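You operate a simulated robot arm through the tools that you are given. There is no shell and no other tool. Be economical: measure what you need, move in short steps, check, and stop when the job is done.

Carry out the task below with a simulated robot arm. There is one attempt and no reset: what you move stays moved.

TASK
Level the gate with its jack screw.
Fine: lay the level on the level pad, wind with the red hex key till the bubble stands between the marks, then put both back on the tray. Set down upright: gate level.
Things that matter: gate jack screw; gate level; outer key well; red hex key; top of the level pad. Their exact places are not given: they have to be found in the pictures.

It is judged by the outcome, as a careful person would: the job done as asked, and still so three seconds after it is handed in. It fails if anything else is knocked over, pushed out of place, dropped, spilled or broken.

THE ROBOT
A 7-joint arm with a two-finger parallel gripper, hanging from a carriage that runs on a rail from [22, 1383] to [-14, -897] (x, y) and turns from -393 to 294 degrees about z. Base frame: it is fixed where the carriage stands at the start and does not move with it; the origin is on the floor, on the carriage's upright axis, x ahead of it, y to its left, z up. Lengths are in mm, angles in degrees, forces in N, time in s.
With the tool pointing down near the work surface it reaches from about 240 to 680 mm from the robot's upright axis, wherever it stands. Its first joint turns from -166.0 to 166.0 degrees. Places, roughly: gate jack screw [700, -700, 1100]; outer key well [500, -200, 900]; top of the level pad [700, -600, 1100]. Payload 3.91 kg.
The tool frame sits at the grasp point between the pads (the TCP): z along the fingers, y along the line on which they close. The tips reach 30 mm beyond it. Largest opening 110 mm; finger width 20, thickness 10; the body of the gripper, 48 by 112 mm, starts 55 mm behind the TCP.
Orientation is that of the tool frame in the base frame, as [roll, pitch, yaw] about the fixed x, y, z axes, in that order (R = Rz(yaw) Ry(pitch) Rx(roll)). With the fingers straight down and closing along the base's y, the tool's x points along the base's -x, its y along +y and its z along -z.

THE INTERFACE
- The arm moves only by the tool step_arm. Its arguments are lists of equal length, an entry for each row: "dr": the turn, a rotation vector about the tool's x, y, z in units of 90 degrees (1.0 is 90 degrees), a list of three; "translation": the shift along the tool's x, y, z in units of 200 mm (1.0 is 200 mm), a list of three; "grip": the opening in per cent of the stroke, from 0 (shut) to 100 (fully open). In form: {"dr": [[ax, ay, az], ...], "translation": [[dx, dy, dz], ...], "grip": [grip, ...]}. A call has 1 to 20 rows; each row is the pose to reach, as a shift and turn from the pose commanded when the call began, along the tool's axes at that moment. A call with a number of a shift or a turn outside -1 to 1 is refused whole. Rows are played at 5 a second. More than 50 mm and 8.6 degrees between two rows, or a gripper value outside its range, and nothing of the call is played. Where a pose cannot be reached the arm comes as near as it can. A force on the tool above 40 N (or 10 N above the force at the start of the call, whichever is more), or a blocked arm, ends the call early, and 0.2 s more pass. Each finger travels about 108 mm/s and halts on what it meets, pressing with about 26 N; the grip force reading is that of the motor and also rises with nothing between the fingers. The clock runs only during rows and for 0.2 s after the last one: add rows that repeat a pose to give the fingers time. It gives the time, the measured TCP pose, the force on the tool (base axes), the opening and the grip force at its end, in the units of the frame above (readings bear some noise), with the torque about the TCP (base axes, N m) and any sound that the robot's microphone picked up.
- Cameras (640 x 400 px; columns grow to the right, rows downward): "scene" is now at [251.8, -71.2, 1509.9]; the picture's right is [-0.68, -0.73, 0.00], its down [-0.49, 0.46, -0.74] and it looks along [0.54, -0.50, -0.68] (base axes); focal length 230 px, centre (320, 200). "wrist" rides on the gripper at [72, 17, -103] in the tool frame; the picture's right is [-0.23, 0.97, 0.00], its down [-0.76, -0.18, -0.62] and it looks along [-0.61, -0.14, 0.78] (tool axes); focal length 222 px, centre (320, 200).
- camera(camera): a new picture of that camera. The clock stands still meanwhile.
- lift_body(by): slides the trunk up (or, below 0, down) by that many mm; the arm and the scene camera ride with it, the base frame stays. It gives what a move gives, with no picture.
- drive_base(legs): drives the robot by 1 to 6 legs, each [ahead, left, turn to the left] in mm, mm and degrees, along the robot's own axes; the way and the turn of a leg run together, so that a leg with both is an arc; at most 1500 mm and 180 degrees a leg. The arm and the cameras ride along, it lands a little off, and it stops where it bumps. It keeps to its track: a leg is cut to what the track allows. It gives what a move gives.
- turn_head(pan, tilt): turns the head with the scene camera to pan (to the left, within 155 degrees either way) and tilt (down, from -29 to 69), counted from straight ahead of the robot. It gives what a move gives.
- measure_at(camera, pixels): for up to 12 pixels [column, row] of the newest picture of that camera ("zoom" is the newest enlarged one), the place [x, y, z] in the base frame of the surface seen there, good to about 3 mm, but the place of the scene camera against the robot may be out by one fixed shift of up to 25 mm in any direction. The clock stands still meanwhile.
- zoom(camera, box): a new picture of the part [left, top, right, bottom] of that camera's present view, enlarged. The clock stands still meanwhile.
- finish_job(): hands the job in; it is judged then, once.

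Keep the steps short. Do not move on a guess: measure, check each grasp and each placing, and mend mistakes. In all there are 80 turns and 48 pictures (those below and enlarged ones count). Leave the gripper open and the arm clear of the work at the hand-in unless told otherwise, and finish with a single line.

The tools are called after "Emit:" as a command line: name --argument value ..., lists and objects as JSON in quotes. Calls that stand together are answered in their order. step_arm: Moves the arm, as the interface text tells. Its arguments: {"type":"object","properties":{"dr":{"type":"array"},"translation":{"type":"array"},"grip":{"type":"array"}},"required":["dr","translation","grip"]} The other tools are called the same way: lift_body (by) slides the trunk up or down; drive_base (legs) drives the base; turn_head (pan, tilt) turns the head that bears the scene camera; camera (camera) takes a picture; measure_at (camera, pixels) gives the place of the surface under pixels of a picture; zoom (camera, box) takes an enlarged picture of a part of a camera's view; finish_job () hands the job in.

At the start:

```text
clock: 0.0
tool_pos: [449.2, -197.4, 1366.8]
tool_rot: [-180.0, 0.0, 180.0]
wrist_force: [-0.2, 0.0, 0.5]
torque: [0.01, 0.0, 0.03]
grip_width: 109.9
grasp_force: 0.0
trunk travel left (down, up): [-200.0, 380.0]
robot x, y, heading: [1.0, -1.1, 0.0]
head pan, tilt: [-43.1, 42.5]
```

scene: 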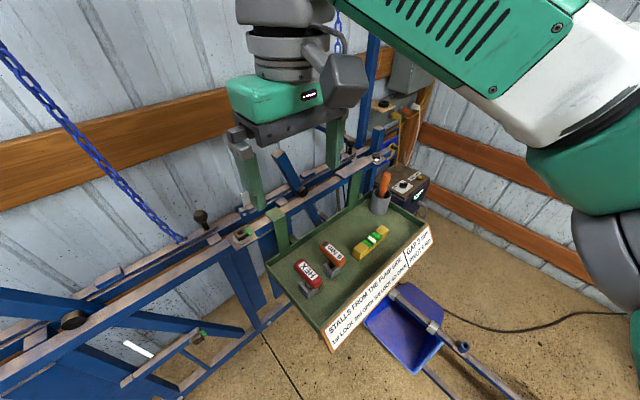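
wrist: 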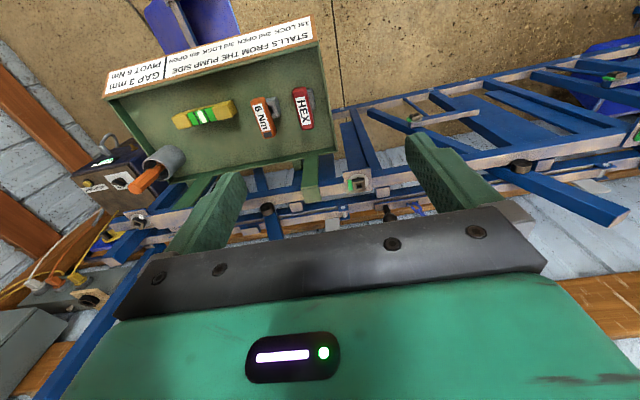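

I see a tray with two keys (HEX red, 6 Nm orange) and a yellow level. I will look closer at the tray and at the gate.

Emit:
zoom --camera "scene" --box '[260, 160, 440, 350]'

Emit:
zoom --camera "wrist" --box '[100, 20, 360, 220]'

```text
2.11 times, centred on (350, 255) of scene
```

zoom: 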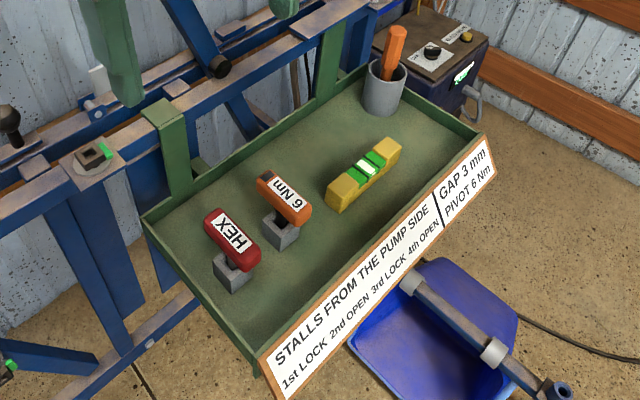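

```text
2.00 times, centred on (230, 120) of wrist
```

zoom: 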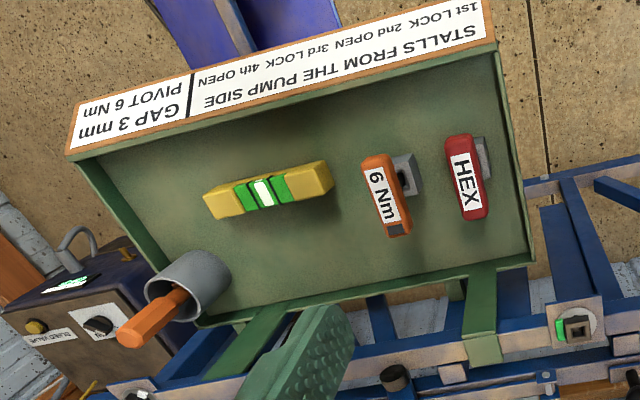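

Measuring the level, the red key and the candidates near them in the wrist zoom.

Emit:
measure_at --camera "zoom" --pixels '[[213, 206], [265, 192], [325, 178], [462, 145], [474, 210], [484, 155], [300, 130], [440, 260], [578, 328], [575, 320], [405, 165], [190, 285]]'

Emit:
turn_head --pan -43 --tilt 25

Emit:
camera --camera "scene"

```text
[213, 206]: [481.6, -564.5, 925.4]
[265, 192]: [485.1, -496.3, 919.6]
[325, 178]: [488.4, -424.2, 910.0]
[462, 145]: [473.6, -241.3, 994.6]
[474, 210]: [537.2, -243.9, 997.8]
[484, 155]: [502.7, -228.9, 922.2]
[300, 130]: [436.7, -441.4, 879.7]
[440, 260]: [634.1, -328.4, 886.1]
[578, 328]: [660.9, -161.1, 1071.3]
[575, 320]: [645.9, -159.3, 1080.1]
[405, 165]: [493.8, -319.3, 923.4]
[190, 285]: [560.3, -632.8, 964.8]
```

```text
clock: 0.8
tool_pos: [449.0, -198.2, 1367.0]
tool_rot: [179.9, 0.0, -179.9]
wrist_force: [0.5, -0.6, -0.1]
torque: [-0.01, 0.01, 0.02]
grip_width: 110.0
grasp_force: 0.0
trunk travel left (down, up): [-200.0, 380.0]
robot x, y, heading: [-4.3, -5.3, -0.1]
head pan, tilt: [-43.0, 25.0]
```

```text
43 pictures are left
```

scene: 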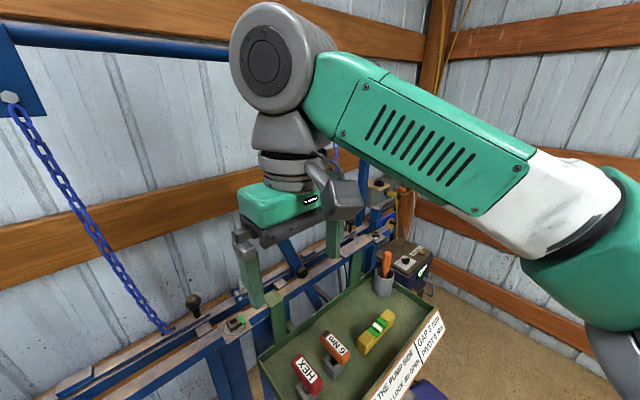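

The jack screw area lies further right (y ≈ -650). I drive 350 mm right, with the arm high, and look there.

Emit:
drive_base --legs '[[0, -300, 0]]'

Emit:
turn_head --pan -35 --tilt 45

Emit:
camera --camera "scene"

Emit:
camera --camera "wrist"

```text
clock: 2.9
tool_pos: [444.5, -500.7, 1366.9]
tool_rot: [179.9, 0.1, 179.8]
wrist_force: [0.8, -0.4, -0.6]
torque: [-0.02, -0.03, 0.0]
grip_width: 110.0
grasp_force: 0.0
trunk travel left (down, up): [-200.0, 380.0]
robot x, y, heading: [-1.8, -302.2, -0.1]
head pan, tilt: [-43.0, 25.0]
```

```text
clock: 3.7
tool_pos: [445.5, -501.4, 1367.7]
tool_rot: [180.0, 0.0, 179.9]
wrist_force: [-0.9, 0.3, -0.3]
torque: [-0.01, -0.01, 0.05]
grip_width: 109.9
grasp_force: 0.1
trunk travel left (down, up): [-200.0, 380.0]
robot x, y, heading: [-3.2, -303.7, 0.0]
head pan, tilt: [-35.0, 45.0]
```

```text
42 pictures are left
```

scene: 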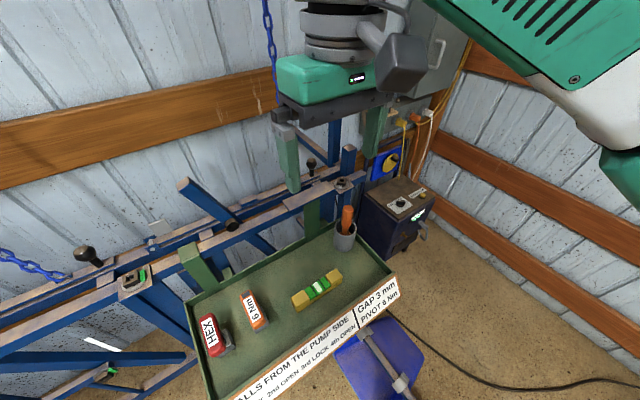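

```text
41 pictures are left
```

wrist: 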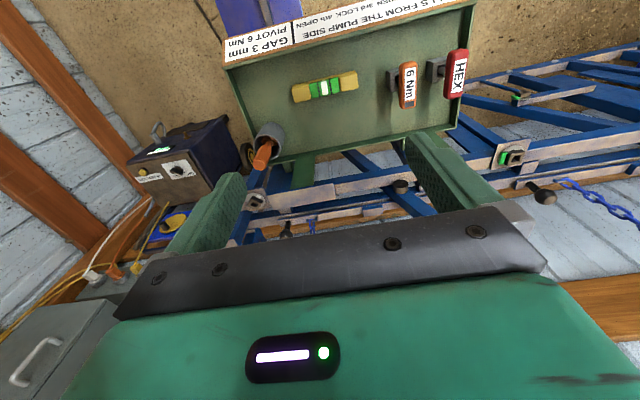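

I zoom in on the right post end of the gate, scene around (340,185), and also the keys.

Emit:
zoom --camera "scene" --box '[240, 140, 380, 230]'

Emit:
measure_at --camera "scene" --pixels '[[342, 184], [320, 195], [311, 165], [345, 160], [130, 278], [285, 218], [230, 222], [313, 287]]'

Emit:
zoom --camera "wrist" --box '[200, 20, 480, 240]'

```text
4.44 times, centred on (310, 185) of scene
```

zoom: 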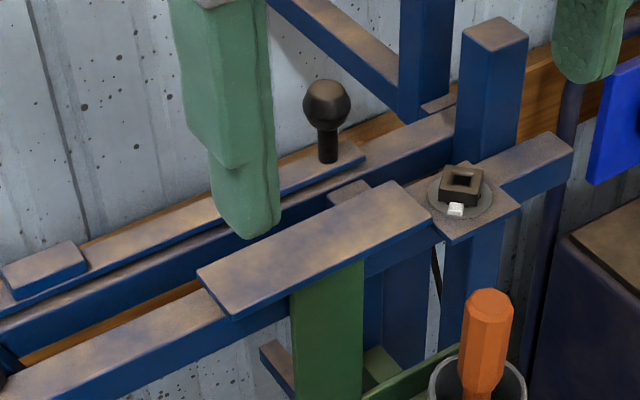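

```text
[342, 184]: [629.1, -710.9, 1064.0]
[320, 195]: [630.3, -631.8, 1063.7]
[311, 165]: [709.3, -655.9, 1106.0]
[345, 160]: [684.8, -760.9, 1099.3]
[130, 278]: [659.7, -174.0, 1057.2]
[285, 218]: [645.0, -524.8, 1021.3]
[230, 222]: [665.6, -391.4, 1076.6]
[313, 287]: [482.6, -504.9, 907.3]
```

```text
1.82 times, centred on (340, 130) of wrist
```

zoom: 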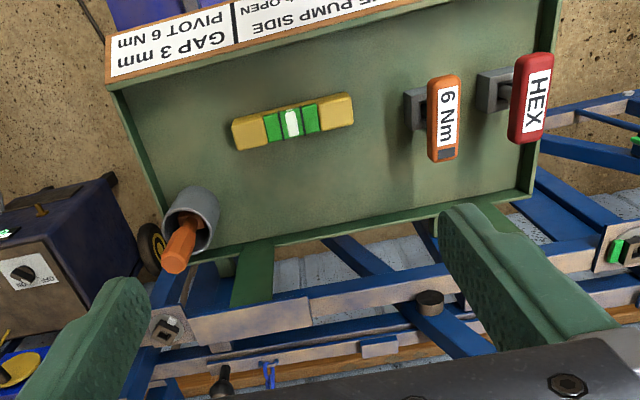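

Screw (white-tagged socket) at about (629,-711,1064), pad the raised plate at about (630,-632,1064). Both the level, pad, screw and the key are reachable from y ≈ -540, so I drive there.

Emit:
drive_base --legs '[[0, -240, 0]]'

Emit:
camera --camera "wrist"

```text
clock: 5.5
tool_pos: [440.6, -738.1, 1367.7]
tool_rot: [180.0, 0.0, -180.0]
wrist_force: [0.3, -0.5, -0.5]
torque: [-0.02, 0.03, -0.01]
grip_width: 110.1
grasp_force: 0.0
trunk travel left (down, up): [-200.0, 380.0]
robot x, y, heading: [-9.0, -544.4, 0.2]
head pan, tilt: [-35.0, 45.0]
```

```text
38 pictures are left
```

wrist: 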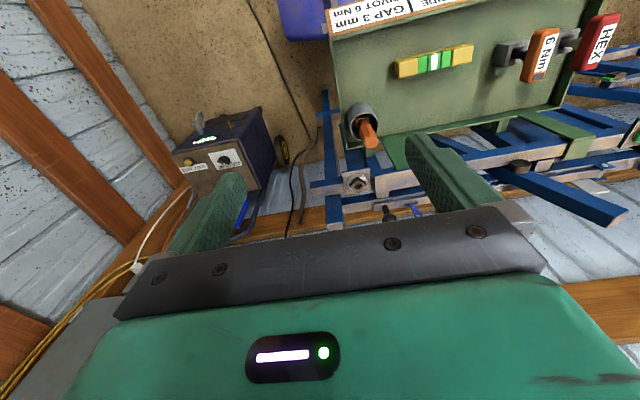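

Now I turn the tool 90° about its axis (to close along x) and shift toward the level, staying high.

Emit:
step_arm --dr '[[0, 0, 0.083], [0, 0, 0.167], [0, 0, 0.25], [0, 0, 0.333], [0, 0, 0.417], [0, 0, 0.5], [0, 0, 0.583], [0, 0, 0.667], [0, 0, 0.75], [0, 0, 0.833], [0, 0, 0.917], [0, 0, 1.0], [0, 0, 1.0]]' --translation '[[-0.018, 0.083, 0.04], [-0.037, 0.167, 0.08], [-0.055, 0.25, 0.12], [-0.074, 0.333, 0.16], [-0.092, 0.417, 0.2], [-0.11, 0.5, 0.25], [-0.13, 0.583, 0.3], [-0.148, 0.667, 0.35], [-0.167, 0.75, 0.4], [-0.185, 0.833, 0.45], [-0.2, 0.917, 0.5], [-0.222, 1.0, 0.5], [-0.222, 1.0, 0.5]]' --grip '[100, 100, 100, 100, 100, 100, 100, 100, 100, 100, 100, 100, 100]'

Emit:
camera --camera "wrist"

```text
clock: 8.3
tool_pos: [484.7, -537.8, 1267.4]
tool_rot: [180.0, -0.1, 90.0]
wrist_force: [0.1, 0.0, -0.1]
torque: [-0.03, 0.0, -0.01]
grip_width: 110.2
grasp_force: 0.2
trunk travel left (down, up): [-200.0, 380.0]
robot x, y, heading: [-4.7, -543.0, 0.1]
head pan, tilt: [-35.0, 45.0]
```

```text
37 pictures are left
```

wrist: 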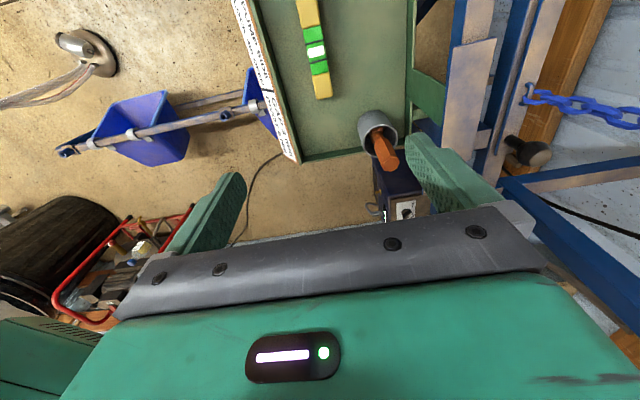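

The level and the pad are both in view; I measure the level's top and the pad's corners.

Emit:
measure_at --camera "wrist" --pixels '[[316, 52], [303, 51], [327, 50], [324, 92], [315, 96], [331, 94], [455, 52], [492, 45], [446, 155], [476, 148], [465, 100], [360, 110]]'

Emit:
zoom --camera "wrist" --box '[250, 0, 530, 180]'

```text
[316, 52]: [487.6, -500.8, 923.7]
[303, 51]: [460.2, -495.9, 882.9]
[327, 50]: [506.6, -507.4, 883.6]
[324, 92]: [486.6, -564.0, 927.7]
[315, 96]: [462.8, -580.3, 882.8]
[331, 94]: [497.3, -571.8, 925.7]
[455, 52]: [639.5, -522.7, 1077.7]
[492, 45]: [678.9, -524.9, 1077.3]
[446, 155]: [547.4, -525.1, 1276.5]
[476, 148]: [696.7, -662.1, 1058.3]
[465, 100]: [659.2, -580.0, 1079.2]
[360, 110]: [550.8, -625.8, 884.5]
```

```text
2.22 times, centred on (390, 90) of wrist
```

zoom: 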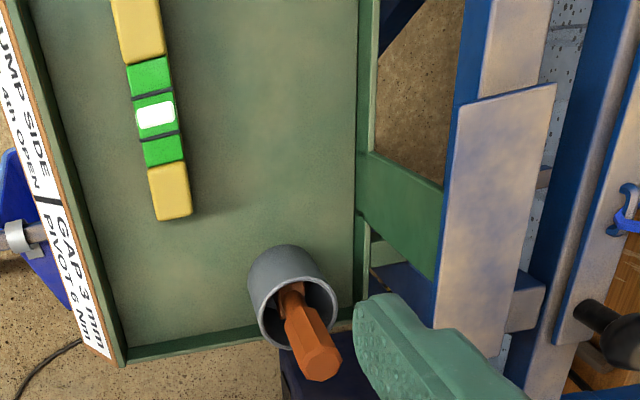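

Emit:
measure_at --camera "zoom" --pixels '[[118, 30], [158, 30], [138, 30], [150, 185], [183, 185], [166, 185], [172, 200], [460, 110], [548, 95], [440, 310], [512, 320], [476, 300]]'

```text
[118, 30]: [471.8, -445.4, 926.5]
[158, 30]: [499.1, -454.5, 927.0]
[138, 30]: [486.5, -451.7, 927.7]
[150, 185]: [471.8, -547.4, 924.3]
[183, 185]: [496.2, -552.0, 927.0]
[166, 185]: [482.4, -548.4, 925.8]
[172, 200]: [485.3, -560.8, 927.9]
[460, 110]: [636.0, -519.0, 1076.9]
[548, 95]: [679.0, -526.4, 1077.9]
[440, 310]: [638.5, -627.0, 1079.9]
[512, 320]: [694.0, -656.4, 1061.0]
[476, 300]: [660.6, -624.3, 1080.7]
```

Level: 30 mm wide, about 44 high, centre ≈ (485.5,-497), top z≈926. Pad: x 638–680, top z≈1078. I come down above the level with the fingers opened to about 66 mm.

Emit:
step_arm --dr '[[0, 0, 0], [0, 0, 0], [0, 0, 0], [0, 0, 0], [0, 0, 0], [0, 0, 0]]' --translation '[[0.1, 0.003, 0.2], [0.205, 0.005, 0.4], [0.205, 0.005, 0.6], [0.205, 0.005, 0.8], [0.205, 0.005, 1.0], [0.205, 0.005, 1.0]]' --grip '[60, 60, 60, 60, 60, 60]'

Emit:
camera --camera "wrist"

```text
clock: 9.7
tool_pos: [484.3, -499.9, 1064.9]
tool_rot: [-180.0, 0.0, 90.1]
wrist_force: [-0.6, -0.2, -1.2]
torque: [0.0, -0.02, 0.03]
grip_width: 65.7
grasp_force: 0.0
trunk travel left (down, up): [-200.0, 380.0]
robot x, y, heading: [-4.8, -543.6, 0.2]
head pan, tilt: [-35.0, 45.0]
```

```text
35 pictures are left
```

wrist: 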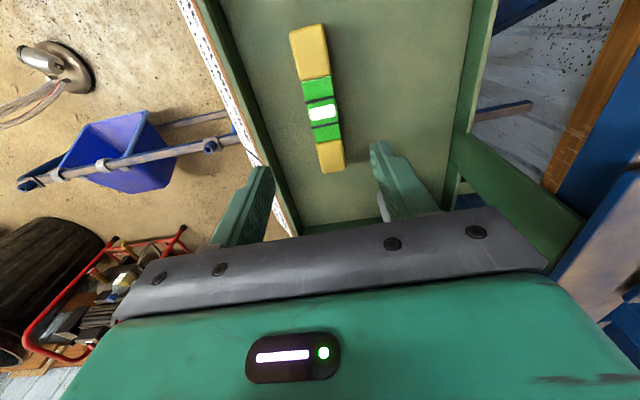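

Emit:
measure_at --camera "wrist" --pixels '[[292, 36], [324, 30], [308, 30], [321, 165], [344, 162], [332, 160], [307, 112], [338, 110], [322, 112], [323, 145]]'

```text
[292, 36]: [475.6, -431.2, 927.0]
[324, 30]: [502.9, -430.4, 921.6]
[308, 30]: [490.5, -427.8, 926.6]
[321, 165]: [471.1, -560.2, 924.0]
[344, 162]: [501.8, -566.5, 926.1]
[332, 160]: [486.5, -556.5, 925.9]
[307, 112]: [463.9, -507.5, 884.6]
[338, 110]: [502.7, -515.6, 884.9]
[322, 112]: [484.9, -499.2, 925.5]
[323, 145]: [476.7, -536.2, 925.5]
```

The level sits straight between the fingers, centre ≈ (486.5,-497). I go down to TCP z≈918 and close.

Emit:
step_arm --dr '[[0, 0, 0], [0, 0, 0], [0, 0, 0], [0, 0, 0], [0, 0, 0], [0, 0, 0], [0, 0, 0], [0, 0, 0], [0, 0, 0]]' --translation '[[0.01, 0.01, 0.2], [0.015, 0.01, 0.4], [0.015, 0.01, 0.55], [0.015, 0.01, 0.68], [0.015, 0.01, 0.735], [0.015, 0.01, 0.735], [0.015, 0.01, 0.735], [0.015, 0.01, 0.735], [0.015, 0.01, 0.735]]' --grip '[60, 60, 60, 60, 60, 60, 0, 0, 0]'

```text
clock: 11.7
tool_pos: [485.9, -495.1, 920.6]
tool_rot: [-179.9, 0.0, 90.1]
wrist_force: [-0.3, 0.7, 1.6]
torque: [-0.02, -0.01, -0.09]
grip_width: 31.9
grasp_force: 26.3
trunk travel left (down, up): [-200.0, 380.0]
robot x, y, heading: [-10.8, -541.7, -0.1]
head pan, tilt: [-35.0, 45.0]
```

Gripped (31.9 mm, 26 N). Lifting 200 mm and looking.

Emit:
step_arm --dr '[[0, 0, 0], [0, 0, 0], [0, 0, 0], [0, 0, 0], [0, 0, 0], [0, 0, 0], [0, 0, 0]]' --translation '[[0, 0, -0.1], [0, 0, -0.25], [0, 0, -0.45], [0, 0, -0.65], [0, 0, -0.85], [0, 0, -1.0], [0, 0, -1.0]]' --grip '[0, 0, 0, 0, 0, 0, 0]'

Emit:
step_arm --dr '[[0, 0, 0], [0, 0, 0], [0, 0, 0], [0, 0, 0], [0, 0, 0], [0, 0, 0]]' --translation '[[0, 0, -0.2], [0, 0, -0.4], [0, 0.2, -0.4], [0, 0.4, -0.4], [0, 0.5, -0.4], [0, 0.5, -0.4]]' --grip '[0, 0, 0, 0, 0, 0]'

Emit:
camera --camera "wrist"

```text
clock: 13.3
tool_pos: [488.8, -492.1, 1121.5]
tool_rot: [179.9, 0.0, 90.1]
wrist_force: [-0.4, -0.3, -1.4]
torque: [-0.01, 0.01, -0.05]
grip_width: 31.6
grasp_force: 25.9
trunk travel left (down, up): [-200.0, 380.0]
robot x, y, heading: [-9.8, -541.2, 0.2]
head pan, tilt: [-35.0, 45.0]
```

```text
clock: 14.7
tool_pos: [589.8, -495.4, 1199.4]
tool_rot: [180.0, -0.1, 90.2]
wrist_force: [-0.4, 1.0, -1.3]
torque: [0.04, -0.01, -0.03]
grip_width: 31.5
grasp_force: 26.3
trunk travel left (down, up): [-200.0, 380.0]
robot x, y, heading: [-4.1, -537.8, 0.3]
head pan, tilt: [-35.0, 45.0]
```

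```text
34 pictures are left
```

wrist: 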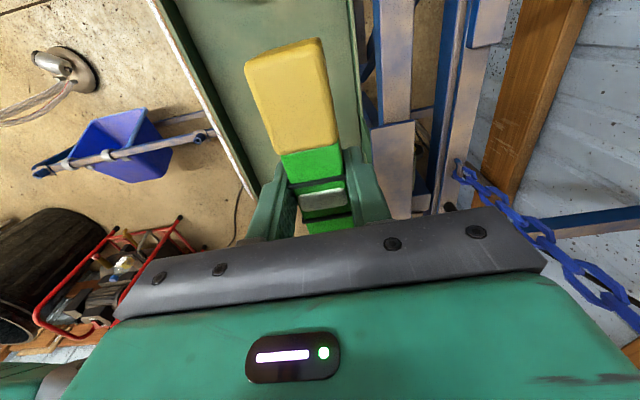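

Level held upright. I measure the pad edge here and the pad and screw from the scene camera.

Emit:
measure_at --camera "wrist" --pixels '[[376, 132], [410, 126], [394, 128], [398, 200], [388, 160], [410, 200]]'

Emit:
turn_head --pan -10 --tilt 45

Emit:
camera --camera "scene"

```text
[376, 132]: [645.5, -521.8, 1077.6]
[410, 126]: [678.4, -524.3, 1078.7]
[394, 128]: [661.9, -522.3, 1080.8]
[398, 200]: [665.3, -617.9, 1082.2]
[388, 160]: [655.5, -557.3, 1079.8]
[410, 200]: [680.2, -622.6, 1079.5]
```

```text
clock: 15.6
tool_pos: [589.6, -495.8, 1199.8]
tool_rot: [-179.9, 0.0, 90.1]
wrist_force: [0.3, -0.6, -1.8]
torque: [0.01, 0.01, -0.01]
grip_width: 31.6
grasp_force: 26.0
trunk travel left (down, up): [-200.0, 380.0]
robot x, y, heading: [-9.1, -544.0, 0.2]
head pan, tilt: [-10.0, 45.0]
```

```text
33 pictures are left
```

scene: 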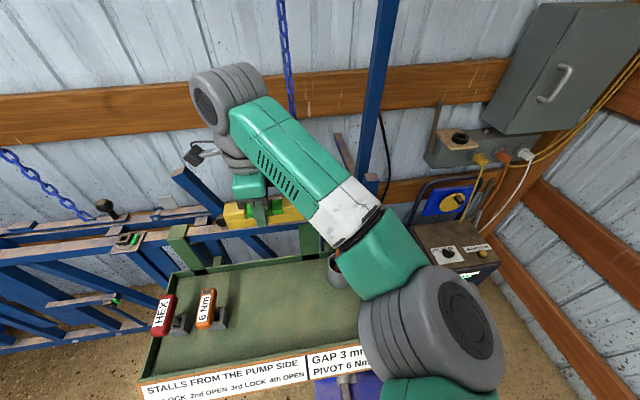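

Pad: x ≈ 640–680, y ≈ -519 to ≈ -645, top ≈ 1079. I carry the level above (660,-582) and lower to just above.

Emit:
step_arm --dr '[[0, 0, 0], [0, 0, 0], [0, 0, 0], [0, 0, 0], [0, 0, 0], [0, 0, 0]]' --translation '[[-0.15, 0.12, 0], [-0.3, 0.24, 0], [-0.43, 0.35, 0], [-0.43, 0.35, 0.2], [-0.43, 0.35, 0.35], [-0.43, 0.35, 0.35]]' --grip '[0, 0, 0, 0, 0, 0]'

Emit:
camera --camera "wrist"

Emit:
zoom --camera "scene" --box '[190, 130, 370, 280]'

```text
clock: 17.0
tool_pos: [658.1, -580.6, 1127.8]
tool_rot: [-180.0, 0.0, 90.1]
wrist_force: [0.5, 0.6, -2.0]
torque: [0.0, -0.03, -0.02]
grip_width: 31.5
grasp_force: 26.4
trunk travel left (down, up): [-200.0, 380.0]
robot x, y, heading: [-12.2, -542.7, 0.3]
head pan, tilt: [-10.0, 45.0]
```

```text
32 pictures are left
```

wrist: 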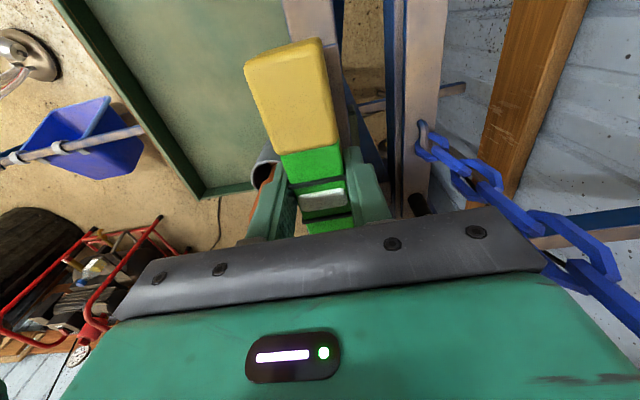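

```text
2.67 times, centred on (280, 205) of scene
```

zoom: 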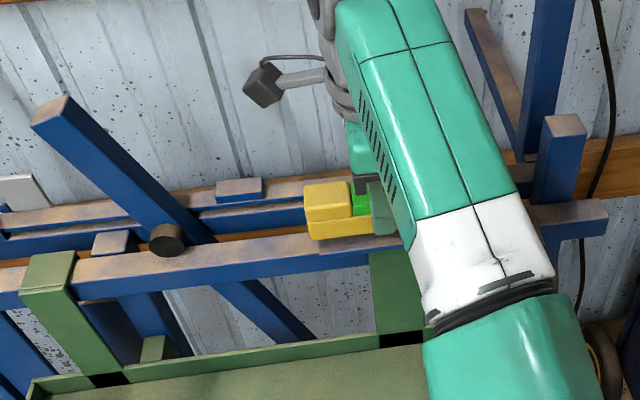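

Well over the pad. Lowering slowly until contact.

Emit:
step_arm --dr '[[0, 0, 0], [0, 0, 0], [0, 0, 0], [0, 0, 0]]' --translation '[[0, 0.005, 0.025], [0, 0.005, 0.045], [0, 0.005, 0.055], [0, 0.005, 0.055]]' --grip '[0, 0, 0, 0]'

```text
clock: 18.0
tool_pos: [659.4, -580.4, 1119.1]
tool_rot: [179.9, 0.0, 90.1]
wrist_force: [0.3, 0.2, -1.6]
torque: [0.03, 0.01, 0.07]
grip_width: 31.5
grasp_force: 25.8
trunk travel left (down, up): [-200.0, 380.0]
robot x, y, heading: [-10.1, -540.3, 0.1]
head pan, tilt: [-10.0, 45.0]
```

Emit:
step_arm --dr '[[0, 0, 0], [0, 0, 0], [0, 0, 0], [0, 0, 0]]' --translation '[[0, 0, 0.006], [0, 0, 0.012], [0, 0, 0.018], [0, 0, 0.018]]' --grip '[0, 0, 0, 0]'

```text
clock: 19.0
tool_pos: [660.2, -580.7, 1117.4]
tool_rot: [179.8, 0.0, 90.1]
wrist_force: [-0.9, 0.1, 7.9]
torque: [-0.73, 0.01, -0.03]
grip_width: 31.5
grasp_force: 26.2
trunk travel left (down, up): [-200.0, 380.0]
robot x, y, heading: [-7.8, -542.5, 0.3]
head pan, tilt: [-10.0, 45.0]
```

Contact felt (≈8 N up). I open to about 55 mm and rise 150 mm.

Emit:
step_arm --dr '[[0, 0, 0], [0, 0, 0], [0, 0, 0], [0, 0, 0], [0, 0, 0], [0, 0, 0], [0, 0, 0], [0, 0, 0]]' --translation '[[0, 0, 0], [0, 0, 0], [0, 0, 0], [0, 0, -0.1], [0, 0, -0.25], [0, 0, -0.45], [0, 0, -0.7], [0, 0, -0.7]]' --grip '[40, 50, 50, 50, 50, 50, 50, 50]'

Emit:
camera --camera "wrist"

```text
clock: 20.8
tool_pos: [657.6, -581.6, 1253.1]
tool_rot: [-180.0, 0.1, 90.0]
wrist_force: [-0.8, 0.0, 0.2]
torque: [0.0, 0.0, -0.05]
grip_width: 55.0
grasp_force: 0.1
trunk travel left (down, up): [-200.0, 380.0]
robot x, y, heading: [-11.2, -541.1, -0.0]
head pan, tilt: [-10.0, 45.0]
```

```text
30 pictures are left
```

wrist: 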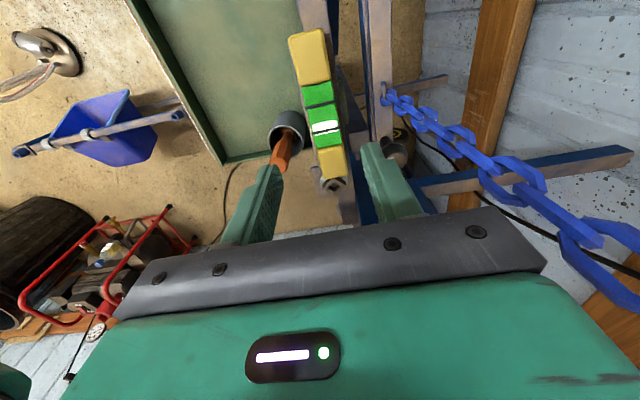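

The level stands; the bubble sits toward the -y (jack) end. I measure the screw and zoom there.

Emit:
zoom --camera "wrist" --box '[270, 20, 400, 220]'

Emit:
measure_at --camera "wrist" --pixels '[[332, 186], [331, 189], [327, 126], [308, 35], [333, 175], [336, 183], [320, 185]]'

```text
2.00 times, centred on (335, 120) of wrist
```

zoom: 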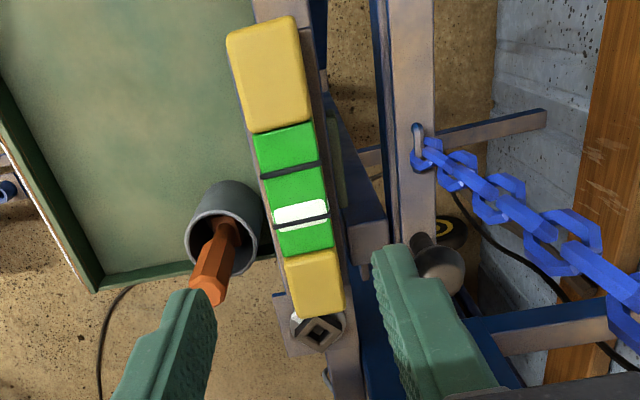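

```text
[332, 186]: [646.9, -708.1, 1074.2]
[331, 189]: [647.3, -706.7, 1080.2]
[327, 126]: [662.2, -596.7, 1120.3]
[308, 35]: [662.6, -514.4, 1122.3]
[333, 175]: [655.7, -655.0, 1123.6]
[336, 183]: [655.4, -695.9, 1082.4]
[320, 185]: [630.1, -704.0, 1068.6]
```

Screw ≈ (648,-704,~1082). Now to the red key: turn back 90° and move over the tray.

Emit:
step_arm --dr '[[0, 0, 0], [0, 0, -0.083], [0, 0, -0.167], [0, 0, -0.25], [0, 0, -0.333], [0, 0, -0.417], [0, 0, -0.5], [0, 0, -0.583], [0, 0, -0.667], [0, 0, -0.75], [0, 0, -0.833], [0, 0, -0.917], [0, 0, -1.0], [0, 0, -1.0]]' --translation '[[0, 0, -0.05], [0.083, -0.06, -0.05], [0.167, -0.12, -0.05], [0.25, -0.19, -0.05], [0.333, -0.25, -0.05], [0.417, -0.32, -0.05], [0.5, -0.38, -0.05], [0.583, -0.45, -0.05], [0.667, -0.51, -0.05], [0.75, -0.57, -0.05], [0.833, -0.64, -0.05], [0.917, -0.7, -0.05], [1.0, -0.765, -0.05], [1.0, -0.765, -0.05]]' --grip '[50, 50, 50, 50, 50, 50, 50, 50, 50, 50, 50, 50, 50, 50]'

Emit:
step_arm --dr '[[0, 0, 0], [0, 0, 0], [0, 0, 0], [0, 0, 0], [0, 0, 0]]' --translation '[[0, 0.2, 0], [0, 0.4, 0.1], [0, 0.6, 0.2], [0, 0.7, 0.3], [0, 0.7, 0.3]]' --grip '[50, 50, 50, 50, 50]'

Emit:
camera --camera "wrist"

```text
clock: 23.8
tool_pos: [506.2, -380.2, 1266.0]
tool_rot: [180.0, 0.0, -179.8]
wrist_force: [0.7, 0.5, 0.1]
torque: [0.03, 0.02, 0.01]
grip_width: 55.1
grasp_force: 0.1
trunk travel left (down, up): [-200.0, 380.0]
robot x, y, heading: [-11.2, -542.4, 0.0]
head pan, tilt: [-10.0, 45.0]
```

```text
clock: 25.0
tool_pos: [505.1, -241.3, 1204.7]
tool_rot: [-180.0, -0.1, -179.9]
wrist_force: [0.4, -0.5, 0.3]
torque: [0.01, -0.02, -0.01]
grip_width: 55.1
grasp_force: 0.1
trunk travel left (down, up): [-200.0, 380.0]
robot x, y, heading: [-6.6, -544.5, -0.1]
head pan, tilt: [-10.0, 45.0]
```

```text
28 pictures are left
```

wrist: 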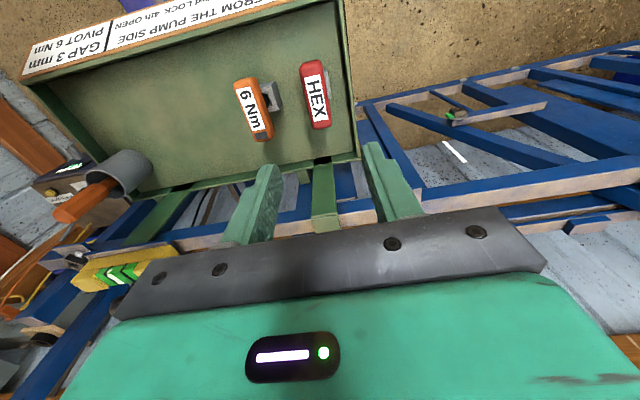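

Emit:
zoom --camera "wrist" --box '[220, 40, 380, 150]'

Emit:
zoom --camera "scene" --box '[140, 260, 260, 350]'

Emit:
measure_at --camera "wrist" --pixels '[[302, 70], [322, 66], [312, 125], [331, 122], [311, 66], [321, 122], [316, 97], [329, 85], [332, 100], [290, 110]]'

```text
3.64 times, centred on (300, 95) of wrist
```

zoom: 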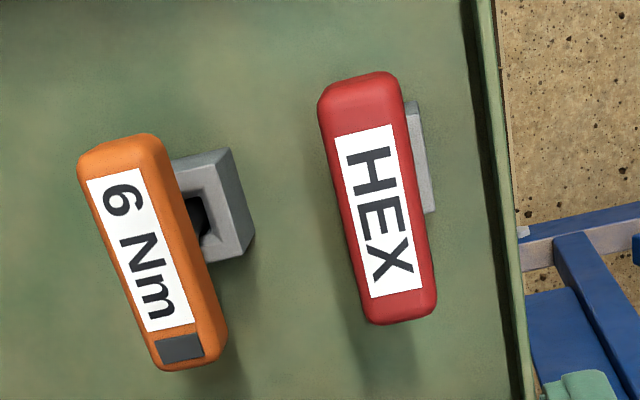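

```text
4.44 times, centred on (200, 305) of scene
```

zoom: 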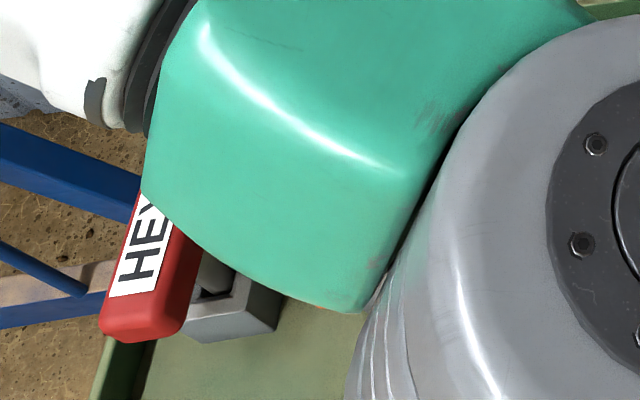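

```text
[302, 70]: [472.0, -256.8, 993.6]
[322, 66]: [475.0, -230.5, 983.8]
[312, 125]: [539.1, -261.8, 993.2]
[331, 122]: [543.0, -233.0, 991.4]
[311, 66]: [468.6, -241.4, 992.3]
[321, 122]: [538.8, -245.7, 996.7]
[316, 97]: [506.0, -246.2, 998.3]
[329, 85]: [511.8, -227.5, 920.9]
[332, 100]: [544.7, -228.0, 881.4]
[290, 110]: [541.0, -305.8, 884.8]
```

Red handle: x 468–543, about 29 wide, centre ≈ (506,-246), top ≈ 997, turned ≈ -3°. I descend to just above it.

Emit:
step_arm --dr '[[0, 0, 0.03], [0, 0, 0.03], [0, 0, 0.03], [0, 0, 0.03], [0, 0, 0.03]]' --translation '[[0, -0.02, 0.2], [0, -0.02, 0.4], [0, -0.02, 0.6], [0, -0.02, 0.75], [0, -0.02, 0.75]]' --grip '[50, 50, 50, 50, 50]'

Emit:
camera --camera "wrist"

Emit:
measure_at --camera "wrist" --pixels '[[320, 120], [300, 60], [340, 130], [305, 140], [330, 90], [350, 110]]'

```text
clock: 26.2
tool_pos: [506.9, -245.7, 1054.2]
tool_rot: [180.0, -0.1, 177.5]
wrist_force: [-0.3, 0.4, -0.2]
torque: [-0.04, 0.0, -0.02]
grip_width: 55.3
grasp_force: 0.1
trunk travel left (down, up): [-200.0, 380.0]
robot x, y, heading: [-12.0, -542.6, -0.0]
head pan, tilt: [-10.0, 45.0]
```

```text
25 pictures are left
```

wrist: 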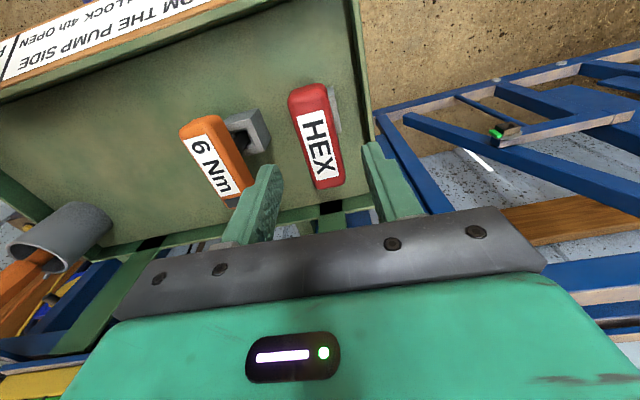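

```text
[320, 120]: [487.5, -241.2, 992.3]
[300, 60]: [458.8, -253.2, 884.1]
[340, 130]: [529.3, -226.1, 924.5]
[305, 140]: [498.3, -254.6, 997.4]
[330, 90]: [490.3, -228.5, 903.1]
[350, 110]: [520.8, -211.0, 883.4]
```

Handle lies between the fingers. Down to z≈986 and close.

Emit:
step_arm --dr '[[0, 0, 0], [0, 0, 0], [0, 0, 0], [0, 0, 0], [0, 0, 0], [0, 0, 0], [0, 0, 0]]' --translation '[[0, 0, 0.15], [0, 0, 0.28], [0, 0, 0.34], [0, 0, 0.34], [0, 0, 0.34], [0, 0, 0.34], [0, 0, 0.34]]' --grip '[50, 50, 50, 50, 0, 0, 0]'

```text
clock: 27.8
tool_pos: [507.8, -245.6, 986.3]
tool_rot: [180.0, 0.0, 177.4]
wrist_force: [-0.2, 0.4, 0.1]
torque: [0.02, -0.03, -0.03]
grip_width: 29.6
grasp_force: 26.0
trunk travel left (down, up): [-200.0, 380.0]
robot x, y, heading: [-9.7, -544.0, 0.2]
head pan, tilt: [-10.0, 45.0]
```

Gripped (29.6 mm). Key-in-well pose: (507.5,-245.6,986.3), yaw 177.4. I lift straight up slowly.

Emit:
step_arm --dr '[[0, 0, 0], [0, 0, 0], [0, 0, 0], [0, 0, 0], [0, 0, 0], [0, 0, 0], [0, 0, 0], [0, 0, 0]]' --translation '[[0, 0, -0.05], [0, 0, -0.1], [0, 0, -0.2], [0, 0, -0.35], [0, 0, -0.55], [0, 0, -0.75], [0, 0, -1.0], [0, 0, -1.0]]' --grip '[0, 0, 0, 0, 0, 0, 0, 0]'

Emit:
step_arm --dr '[[0, 0, 0], [0, 0, 0], [0, 0, 0]]' --translation '[[0, 0, -0.2], [0, 0, -0.4], [0, 0, -0.4]]' --grip '[0, 0, 0]'

Emit:
turn_head --pan 15 --tilt 20

Emit:
camera --camera "scene"

```text
clock: 29.6
tool_pos: [505.0, -243.8, 1186.7]
tool_rot: [180.0, 0.0, 177.4]
wrist_force: [-0.7, 0.9, -2.5]
torque: [0.0, 0.02, -0.01]
grip_width: 29.7
grasp_force: 25.8
trunk travel left (down, up): [-200.0, 380.0]
robot x, y, heading: [-11.7, -545.4, 0.5]
head pan, tilt: [-10.0, 45.0]
```

```text
clock: 30.4
tool_pos: [504.6, -244.8, 1266.6]
tool_rot: [179.9, 0.0, 177.4]
wrist_force: [0.1, -0.2, -1.4]
torque: [-0.02, 0.0, 0.02]
grip_width: 29.8
grasp_force: 26.2
trunk travel left (down, up): [-200.0, 380.0]
robot x, y, heading: [-9.6, -539.5, 0.0]
head pan, tilt: [-10.0, 45.0]
```

```text
clock: 31.2
tool_pos: [504.0, -243.6, 1266.2]
tool_rot: [180.0, 0.0, 177.4]
wrist_force: [-0.3, 0.3, -1.9]
torque: [0.03, 0.01, 0.0]
grip_width: 29.6
grasp_force: 25.7
trunk travel left (down, up): [-200.0, 380.0]
robot x, y, heading: [-9.7, -541.4, -0.0]
head pan, tilt: [15.0, 20.0]
```

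```text
24 pictures are left
```

scene: 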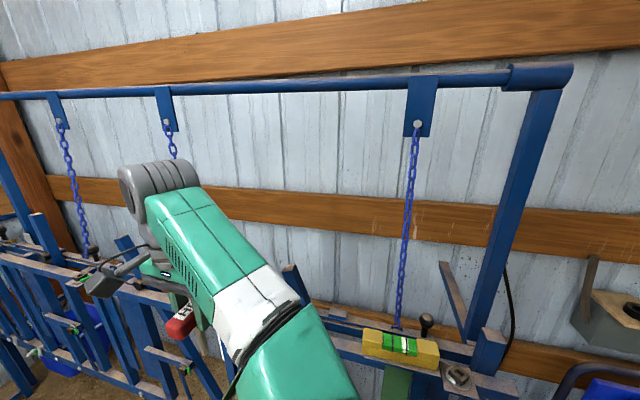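

Now a closer look at the key's tip, and at the bubble and screw in this same view.

Emit:
zoom --camera "scene" --box '[140, 280, 240, 380]'

Emit:
zoom --camera "scene" --box '[350, 310, 500, 400]'

```text
4.00 times, centred on (190, 330) of scene
```

zoom: 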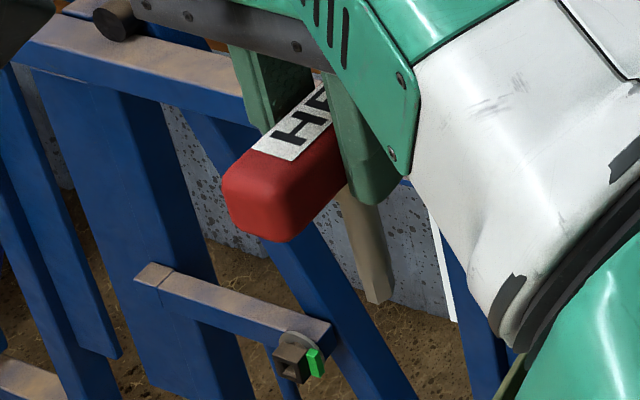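

```text
4.27 times, centred on (425, 355) of scene
```

zoom: 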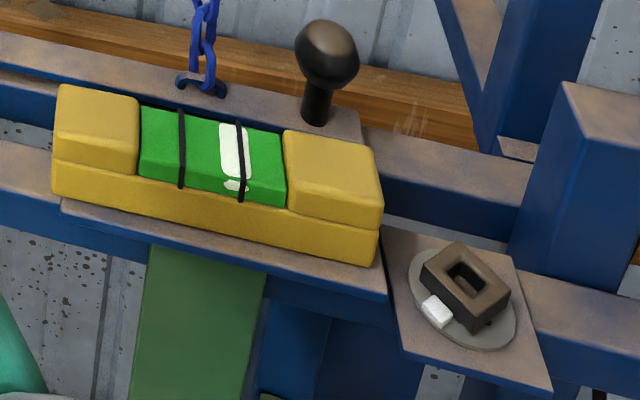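

Key has a square-ish shank and the screw a square socket, so angle matters. I measure the socket's outer corners and hole in this zoom, and key tip in the scene.

Emit:
measure_at --camera "zoom" --pixels '[[459, 245], [506, 290], [476, 314], [425, 269], [465, 280], [466, 262], [484, 287], [450, 264], [475, 300], [435, 312], [500, 345], [410, 260]]'

Emit:
measure_at --camera "scene" --pixels '[[203, 354], [200, 345], [205, 345], [178, 337], [204, 350], [420, 350], [447, 365]]'

Emit:
zoom --camera "scene" --box '[435, 355, 485, 395]'

```text
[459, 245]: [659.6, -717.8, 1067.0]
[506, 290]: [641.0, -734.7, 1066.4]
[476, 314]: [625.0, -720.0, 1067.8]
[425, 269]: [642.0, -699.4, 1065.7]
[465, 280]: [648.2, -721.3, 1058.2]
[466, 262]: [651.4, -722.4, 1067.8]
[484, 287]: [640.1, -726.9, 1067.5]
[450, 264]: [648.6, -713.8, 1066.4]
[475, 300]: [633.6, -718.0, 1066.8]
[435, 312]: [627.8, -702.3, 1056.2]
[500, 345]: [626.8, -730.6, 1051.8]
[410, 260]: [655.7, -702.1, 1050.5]
```

```text
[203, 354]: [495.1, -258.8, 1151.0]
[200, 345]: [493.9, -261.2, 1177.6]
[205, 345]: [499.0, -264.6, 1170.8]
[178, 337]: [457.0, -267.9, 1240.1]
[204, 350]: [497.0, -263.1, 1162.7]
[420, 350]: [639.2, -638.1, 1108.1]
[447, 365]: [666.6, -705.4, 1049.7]
```

```text
10.00 times, centred on (460, 375) of scene
```

zoom: 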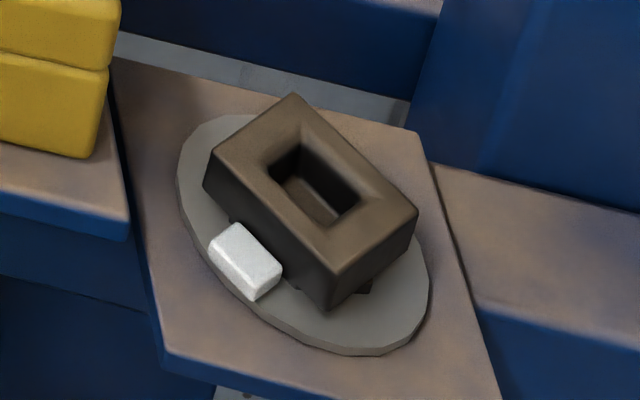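

Socket is a square turned ≈45°, centre in scene ≈ (642,-718,1067) (≈ (648,-704,1082) in wrist terms). I look closely at the shank tip shape.

Emit:
zoom --camera "scene" --box '[180, 325, 220, 360]'

Emit:
measure_at --camera "zoom" --pixels '[[385, 310], [420, 310], [440, 310], [400, 345], [435, 345], [425, 200], [445, 200], [380, 200]]'

```text
11.43 times, centred on (200, 342) of scene
```

zoom: 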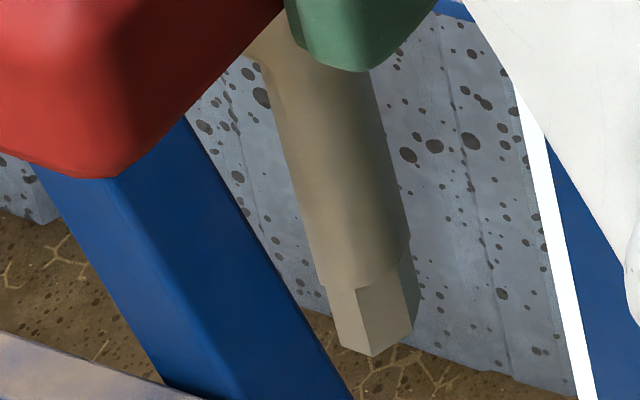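

```text
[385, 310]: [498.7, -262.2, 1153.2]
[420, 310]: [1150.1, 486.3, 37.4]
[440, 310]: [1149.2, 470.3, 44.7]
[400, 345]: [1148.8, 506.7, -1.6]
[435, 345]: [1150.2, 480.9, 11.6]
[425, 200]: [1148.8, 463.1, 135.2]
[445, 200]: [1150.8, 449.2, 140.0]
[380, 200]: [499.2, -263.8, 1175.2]
```

Shank ends in a square, its flats along the handle; tip is ≈103 mm below the TCP. So I must present it at yaw ≈135°. I carry it there in two moves, tip at z≈1163.

Emit:
step_arm --dr '[[0, 0, 0], [0, 0, 0], [0, 0, 0], [0, 0, 0], [0, 0, 0], [0, 0, 0]]' --translation '[[-0.07, -0.2, 0], [-0.14, -0.4, 0], [-0.21, -0.6, 0], [-0.28, -0.8, 0], [-0.36, -1.0, 0], [-0.36, -1.0, 0]]' --grip '[0, 0, 0, 0, 0, 0]'

Emit:
step_arm --dr '[[0, 0, 0.08], [0, 0, 0.16], [0, 0, 0.24], [0, 0, 0.32], [0, 0, 0.4], [0, 0, 0.471], [0, 0, 0.471]]' --translation '[[-0.05, -0.17, 0], [-0.1, -0.34, 0], [-0.15, -0.5, 0], [-0.2, -0.67, 0], [-0.25, -0.84, 0], [-0.295, -1.0, 0], [-0.295, -1.0, 0]]' --grip '[0, 0, 0, 0, 0, 0, 0]'

Emit:
camera --camera "wrist"

```text
clock: 32.6
tool_pos: [567.3, -447.9, 1265.7]
tool_rot: [-180.0, 0.1, 177.5]
wrist_force: [0.3, -0.2, -1.6]
torque: [0.0, 0.03, 0.03]
grip_width: 29.7
grasp_force: 25.7
trunk travel left (down, up): [-200.0, 380.0]
robot x, y, heading: [-10.4, -542.4, 0.1]
head pan, tilt: [15.0, 20.0]
```

```text
clock: 34.2
tool_pos: [616.9, -651.6, 1266.6]
tool_rot: [-180.0, 0.1, 135.0]
wrist_force: [0.4, -0.1, -1.4]
torque: [0.0, 0.03, 0.0]
grip_width: 29.6
grasp_force: 26.0
trunk travel left (down, up): [-200.0, 380.0]
robot x, y, heading: [-8.6, -541.3, 0.2]
head pan, tilt: [15.0, 20.0]
```

```text
19 pictures are left
```

wrist: 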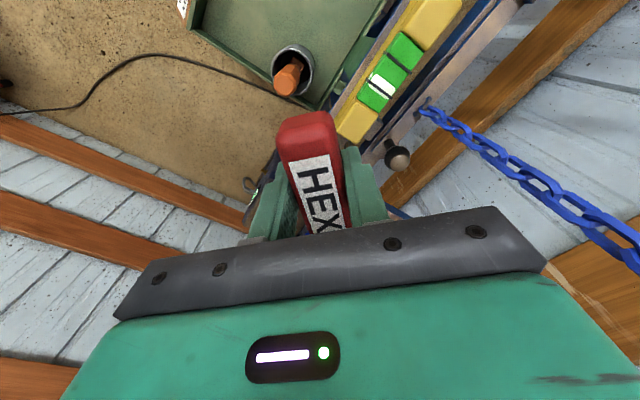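

The key hides the screw. I shift 120 mm sideways (tool -y, toward free space) to measure the screw with the wrist camera.

Emit:
step_arm --dr '[[0, 0, 0], [0, 0, 0], [0, 0, 0], [0, 0, 0]]' --translation '[[0, -0.2, 0], [0, -0.4, 0], [0, -0.6, 0], [0, -0.6, 0]]' --grip '[0, 0, 0, 0]'

Emit:
zoom --camera "wrist" --box '[340, 60, 470, 200]'

```text
clock: 35.2
tool_pos: [530.9, -737.1, 1268.2]
tool_rot: [-180.0, -0.1, 135.0]
wrist_force: [0.1, 0.2, -1.8]
torque: [0.03, 0.03, 0.0]
grip_width: 29.6
grasp_force: 25.9
trunk travel left (down, up): [-200.0, 380.0]
robot x, y, heading: [-10.6, -540.1, -0.1]
head pan, tilt: [15.0, 20.0]
```

```text
2.86 times, centred on (405, 130) of wrist
```

zoom: 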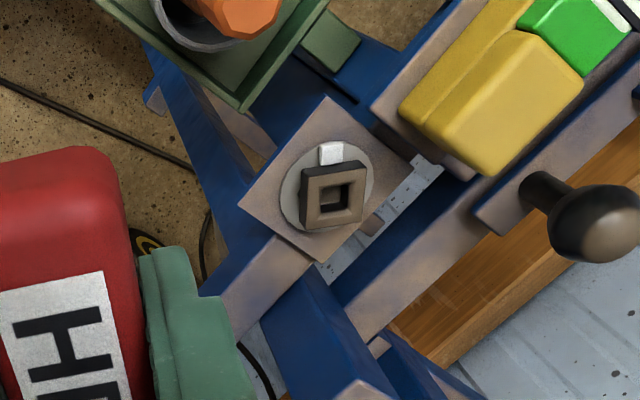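

Emit:
measure_at --camera "zoom" --pixels '[[308, 181], [361, 172], [311, 224], [360, 214], [334, 198], [322, 190], [345, 186], [324, 210], [346, 205], [336, 178], [336, 217], [331, 153]]'

```text
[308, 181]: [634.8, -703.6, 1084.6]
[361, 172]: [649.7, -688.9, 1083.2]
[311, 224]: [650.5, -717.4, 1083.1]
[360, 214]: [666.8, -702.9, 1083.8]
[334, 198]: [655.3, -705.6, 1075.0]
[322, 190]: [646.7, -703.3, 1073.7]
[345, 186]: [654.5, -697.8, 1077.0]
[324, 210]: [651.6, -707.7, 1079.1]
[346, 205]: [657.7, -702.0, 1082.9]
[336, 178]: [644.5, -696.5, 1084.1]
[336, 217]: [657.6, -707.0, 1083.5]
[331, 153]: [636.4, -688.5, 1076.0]
```

Screw centre ≈ (650.5,-703.2), top ≈ 1084, edges at ≈45–46°. I move over it and down until the tip is ~10 mm above.

Emit:
step_arm --dr '[[0, 0, 0], [0, 0, 0], [0, 0, 0], [0, 0, 0], [0, 0, 0], [0, 0, 0]]' --translation '[[-0.1, 0.18, 0], [-0.2, 0.36, 0], [-0.301, 0.54, 0], [-0.301, 0.54, 0.2], [-0.301, 0.54, 0.34], [-0.301, 0.54, 0.34]]' --grip '[0, 0, 0, 0, 0, 0]'

Emit:
turn_head --pan -10 --tilt 25

Emit:
camera --camera "scene"

```text
clock: 36.6
tool_pos: [652.6, -699.8, 1199.5]
tool_rot: [-180.0, 0.0, 135.0]
wrist_force: [0.8, 0.3, -1.0]
torque: [-0.01, 0.04, 0.01]
grip_width: 30.0
grasp_force: 25.5
out of reach, approached as far as the arm can: row 3
trunk travel left (down, up): [-200.0, 380.0]
robot x, y, heading: [-6.1, -543.3, -0.1]
head pan, tilt: [15.0, 20.0]
```

```text
clock: 37.5
tool_pos: [652.3, -700.3, 1199.1]
tool_rot: [179.9, 0.0, 135.0]
wrist_force: [-0.4, -0.6, -1.3]
torque: [0.01, -0.01, 0.01]
grip_width: 29.9
grasp_force: 25.8
trunk travel left (down, up): [-200.0, 380.0]
robot x, y, heading: [-9.7, -543.1, 0.4]
head pan, tilt: [-10.0, 25.0]
```

```text
17 pictures are left
```

scene: 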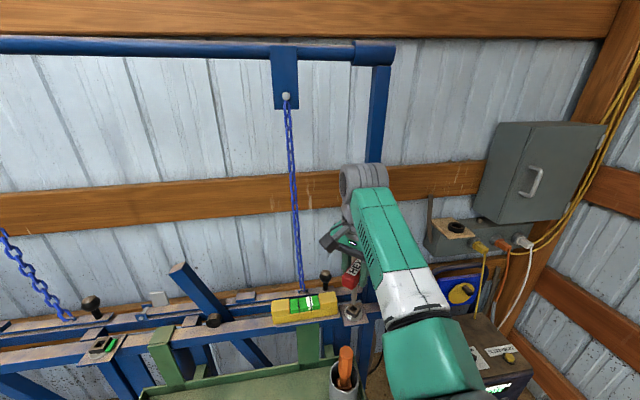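

Reach was just at its limit higher up, but it's there now. Zoom on the tip over the screw and bubble.

Emit:
zoom --camera "scene" --box '[270, 255, 380, 335]'

Emit:
measure_at --camera "zoom" --pixels '[[475, 240], [470, 250], [480, 250], [476, 270], [465, 310], [478, 305], [465, 325], [480, 335], [490, 315]]'

```text
5.00 times, centred on (325, 295) of scene
```

zoom: 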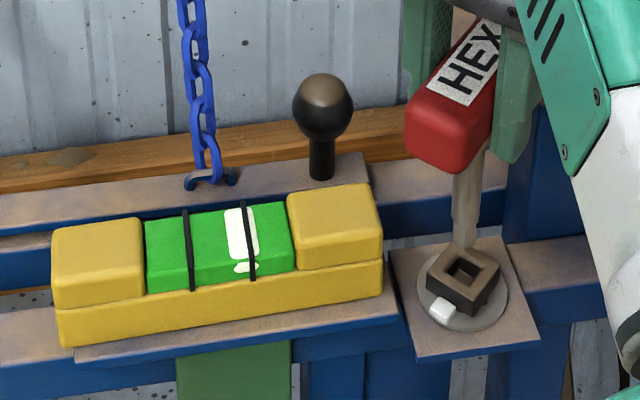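

```text
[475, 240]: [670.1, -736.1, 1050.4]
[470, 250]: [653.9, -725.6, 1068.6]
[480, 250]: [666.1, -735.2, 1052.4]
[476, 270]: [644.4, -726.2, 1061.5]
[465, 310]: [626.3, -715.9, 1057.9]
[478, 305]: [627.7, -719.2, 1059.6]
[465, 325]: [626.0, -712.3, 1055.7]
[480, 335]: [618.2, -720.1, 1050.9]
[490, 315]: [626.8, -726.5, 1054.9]
```

Tip is right over the socket within ~2 mm. I nudge slightly and come down in small rows, watching force.

Emit:
step_arm --dr '[[0, 0, 0], [0, 0, 0], [0, 0, 0], [0, 0, 0], [0, 0, 0]]' --translation '[[-0.002, -0.012, 0.03], [-0.002, -0.012, 0.05], [-0.002, -0.012, 0.07], [-0.002, -0.012, 0.09], [-0.002, -0.012, 0.09]]' --grip '[0, 0, 0, 0, 0]'

```text
clock: 38.7
tool_pos: [652.6, -703.0, 1184.2]
tool_rot: [180.0, 0.3, 135.1]
wrist_force: [-7.6, -2.1, 34.1]
torque: [-0.41, 0.48, 0.01]
grip_width: 30.1
grasp_force: 25.7
trunk travel left (down, up): [-200.0, 380.0]
robot x, y, heading: [-7.0, -540.6, 0.1]
head pan, tilt: [-10.0, 25.0]
```

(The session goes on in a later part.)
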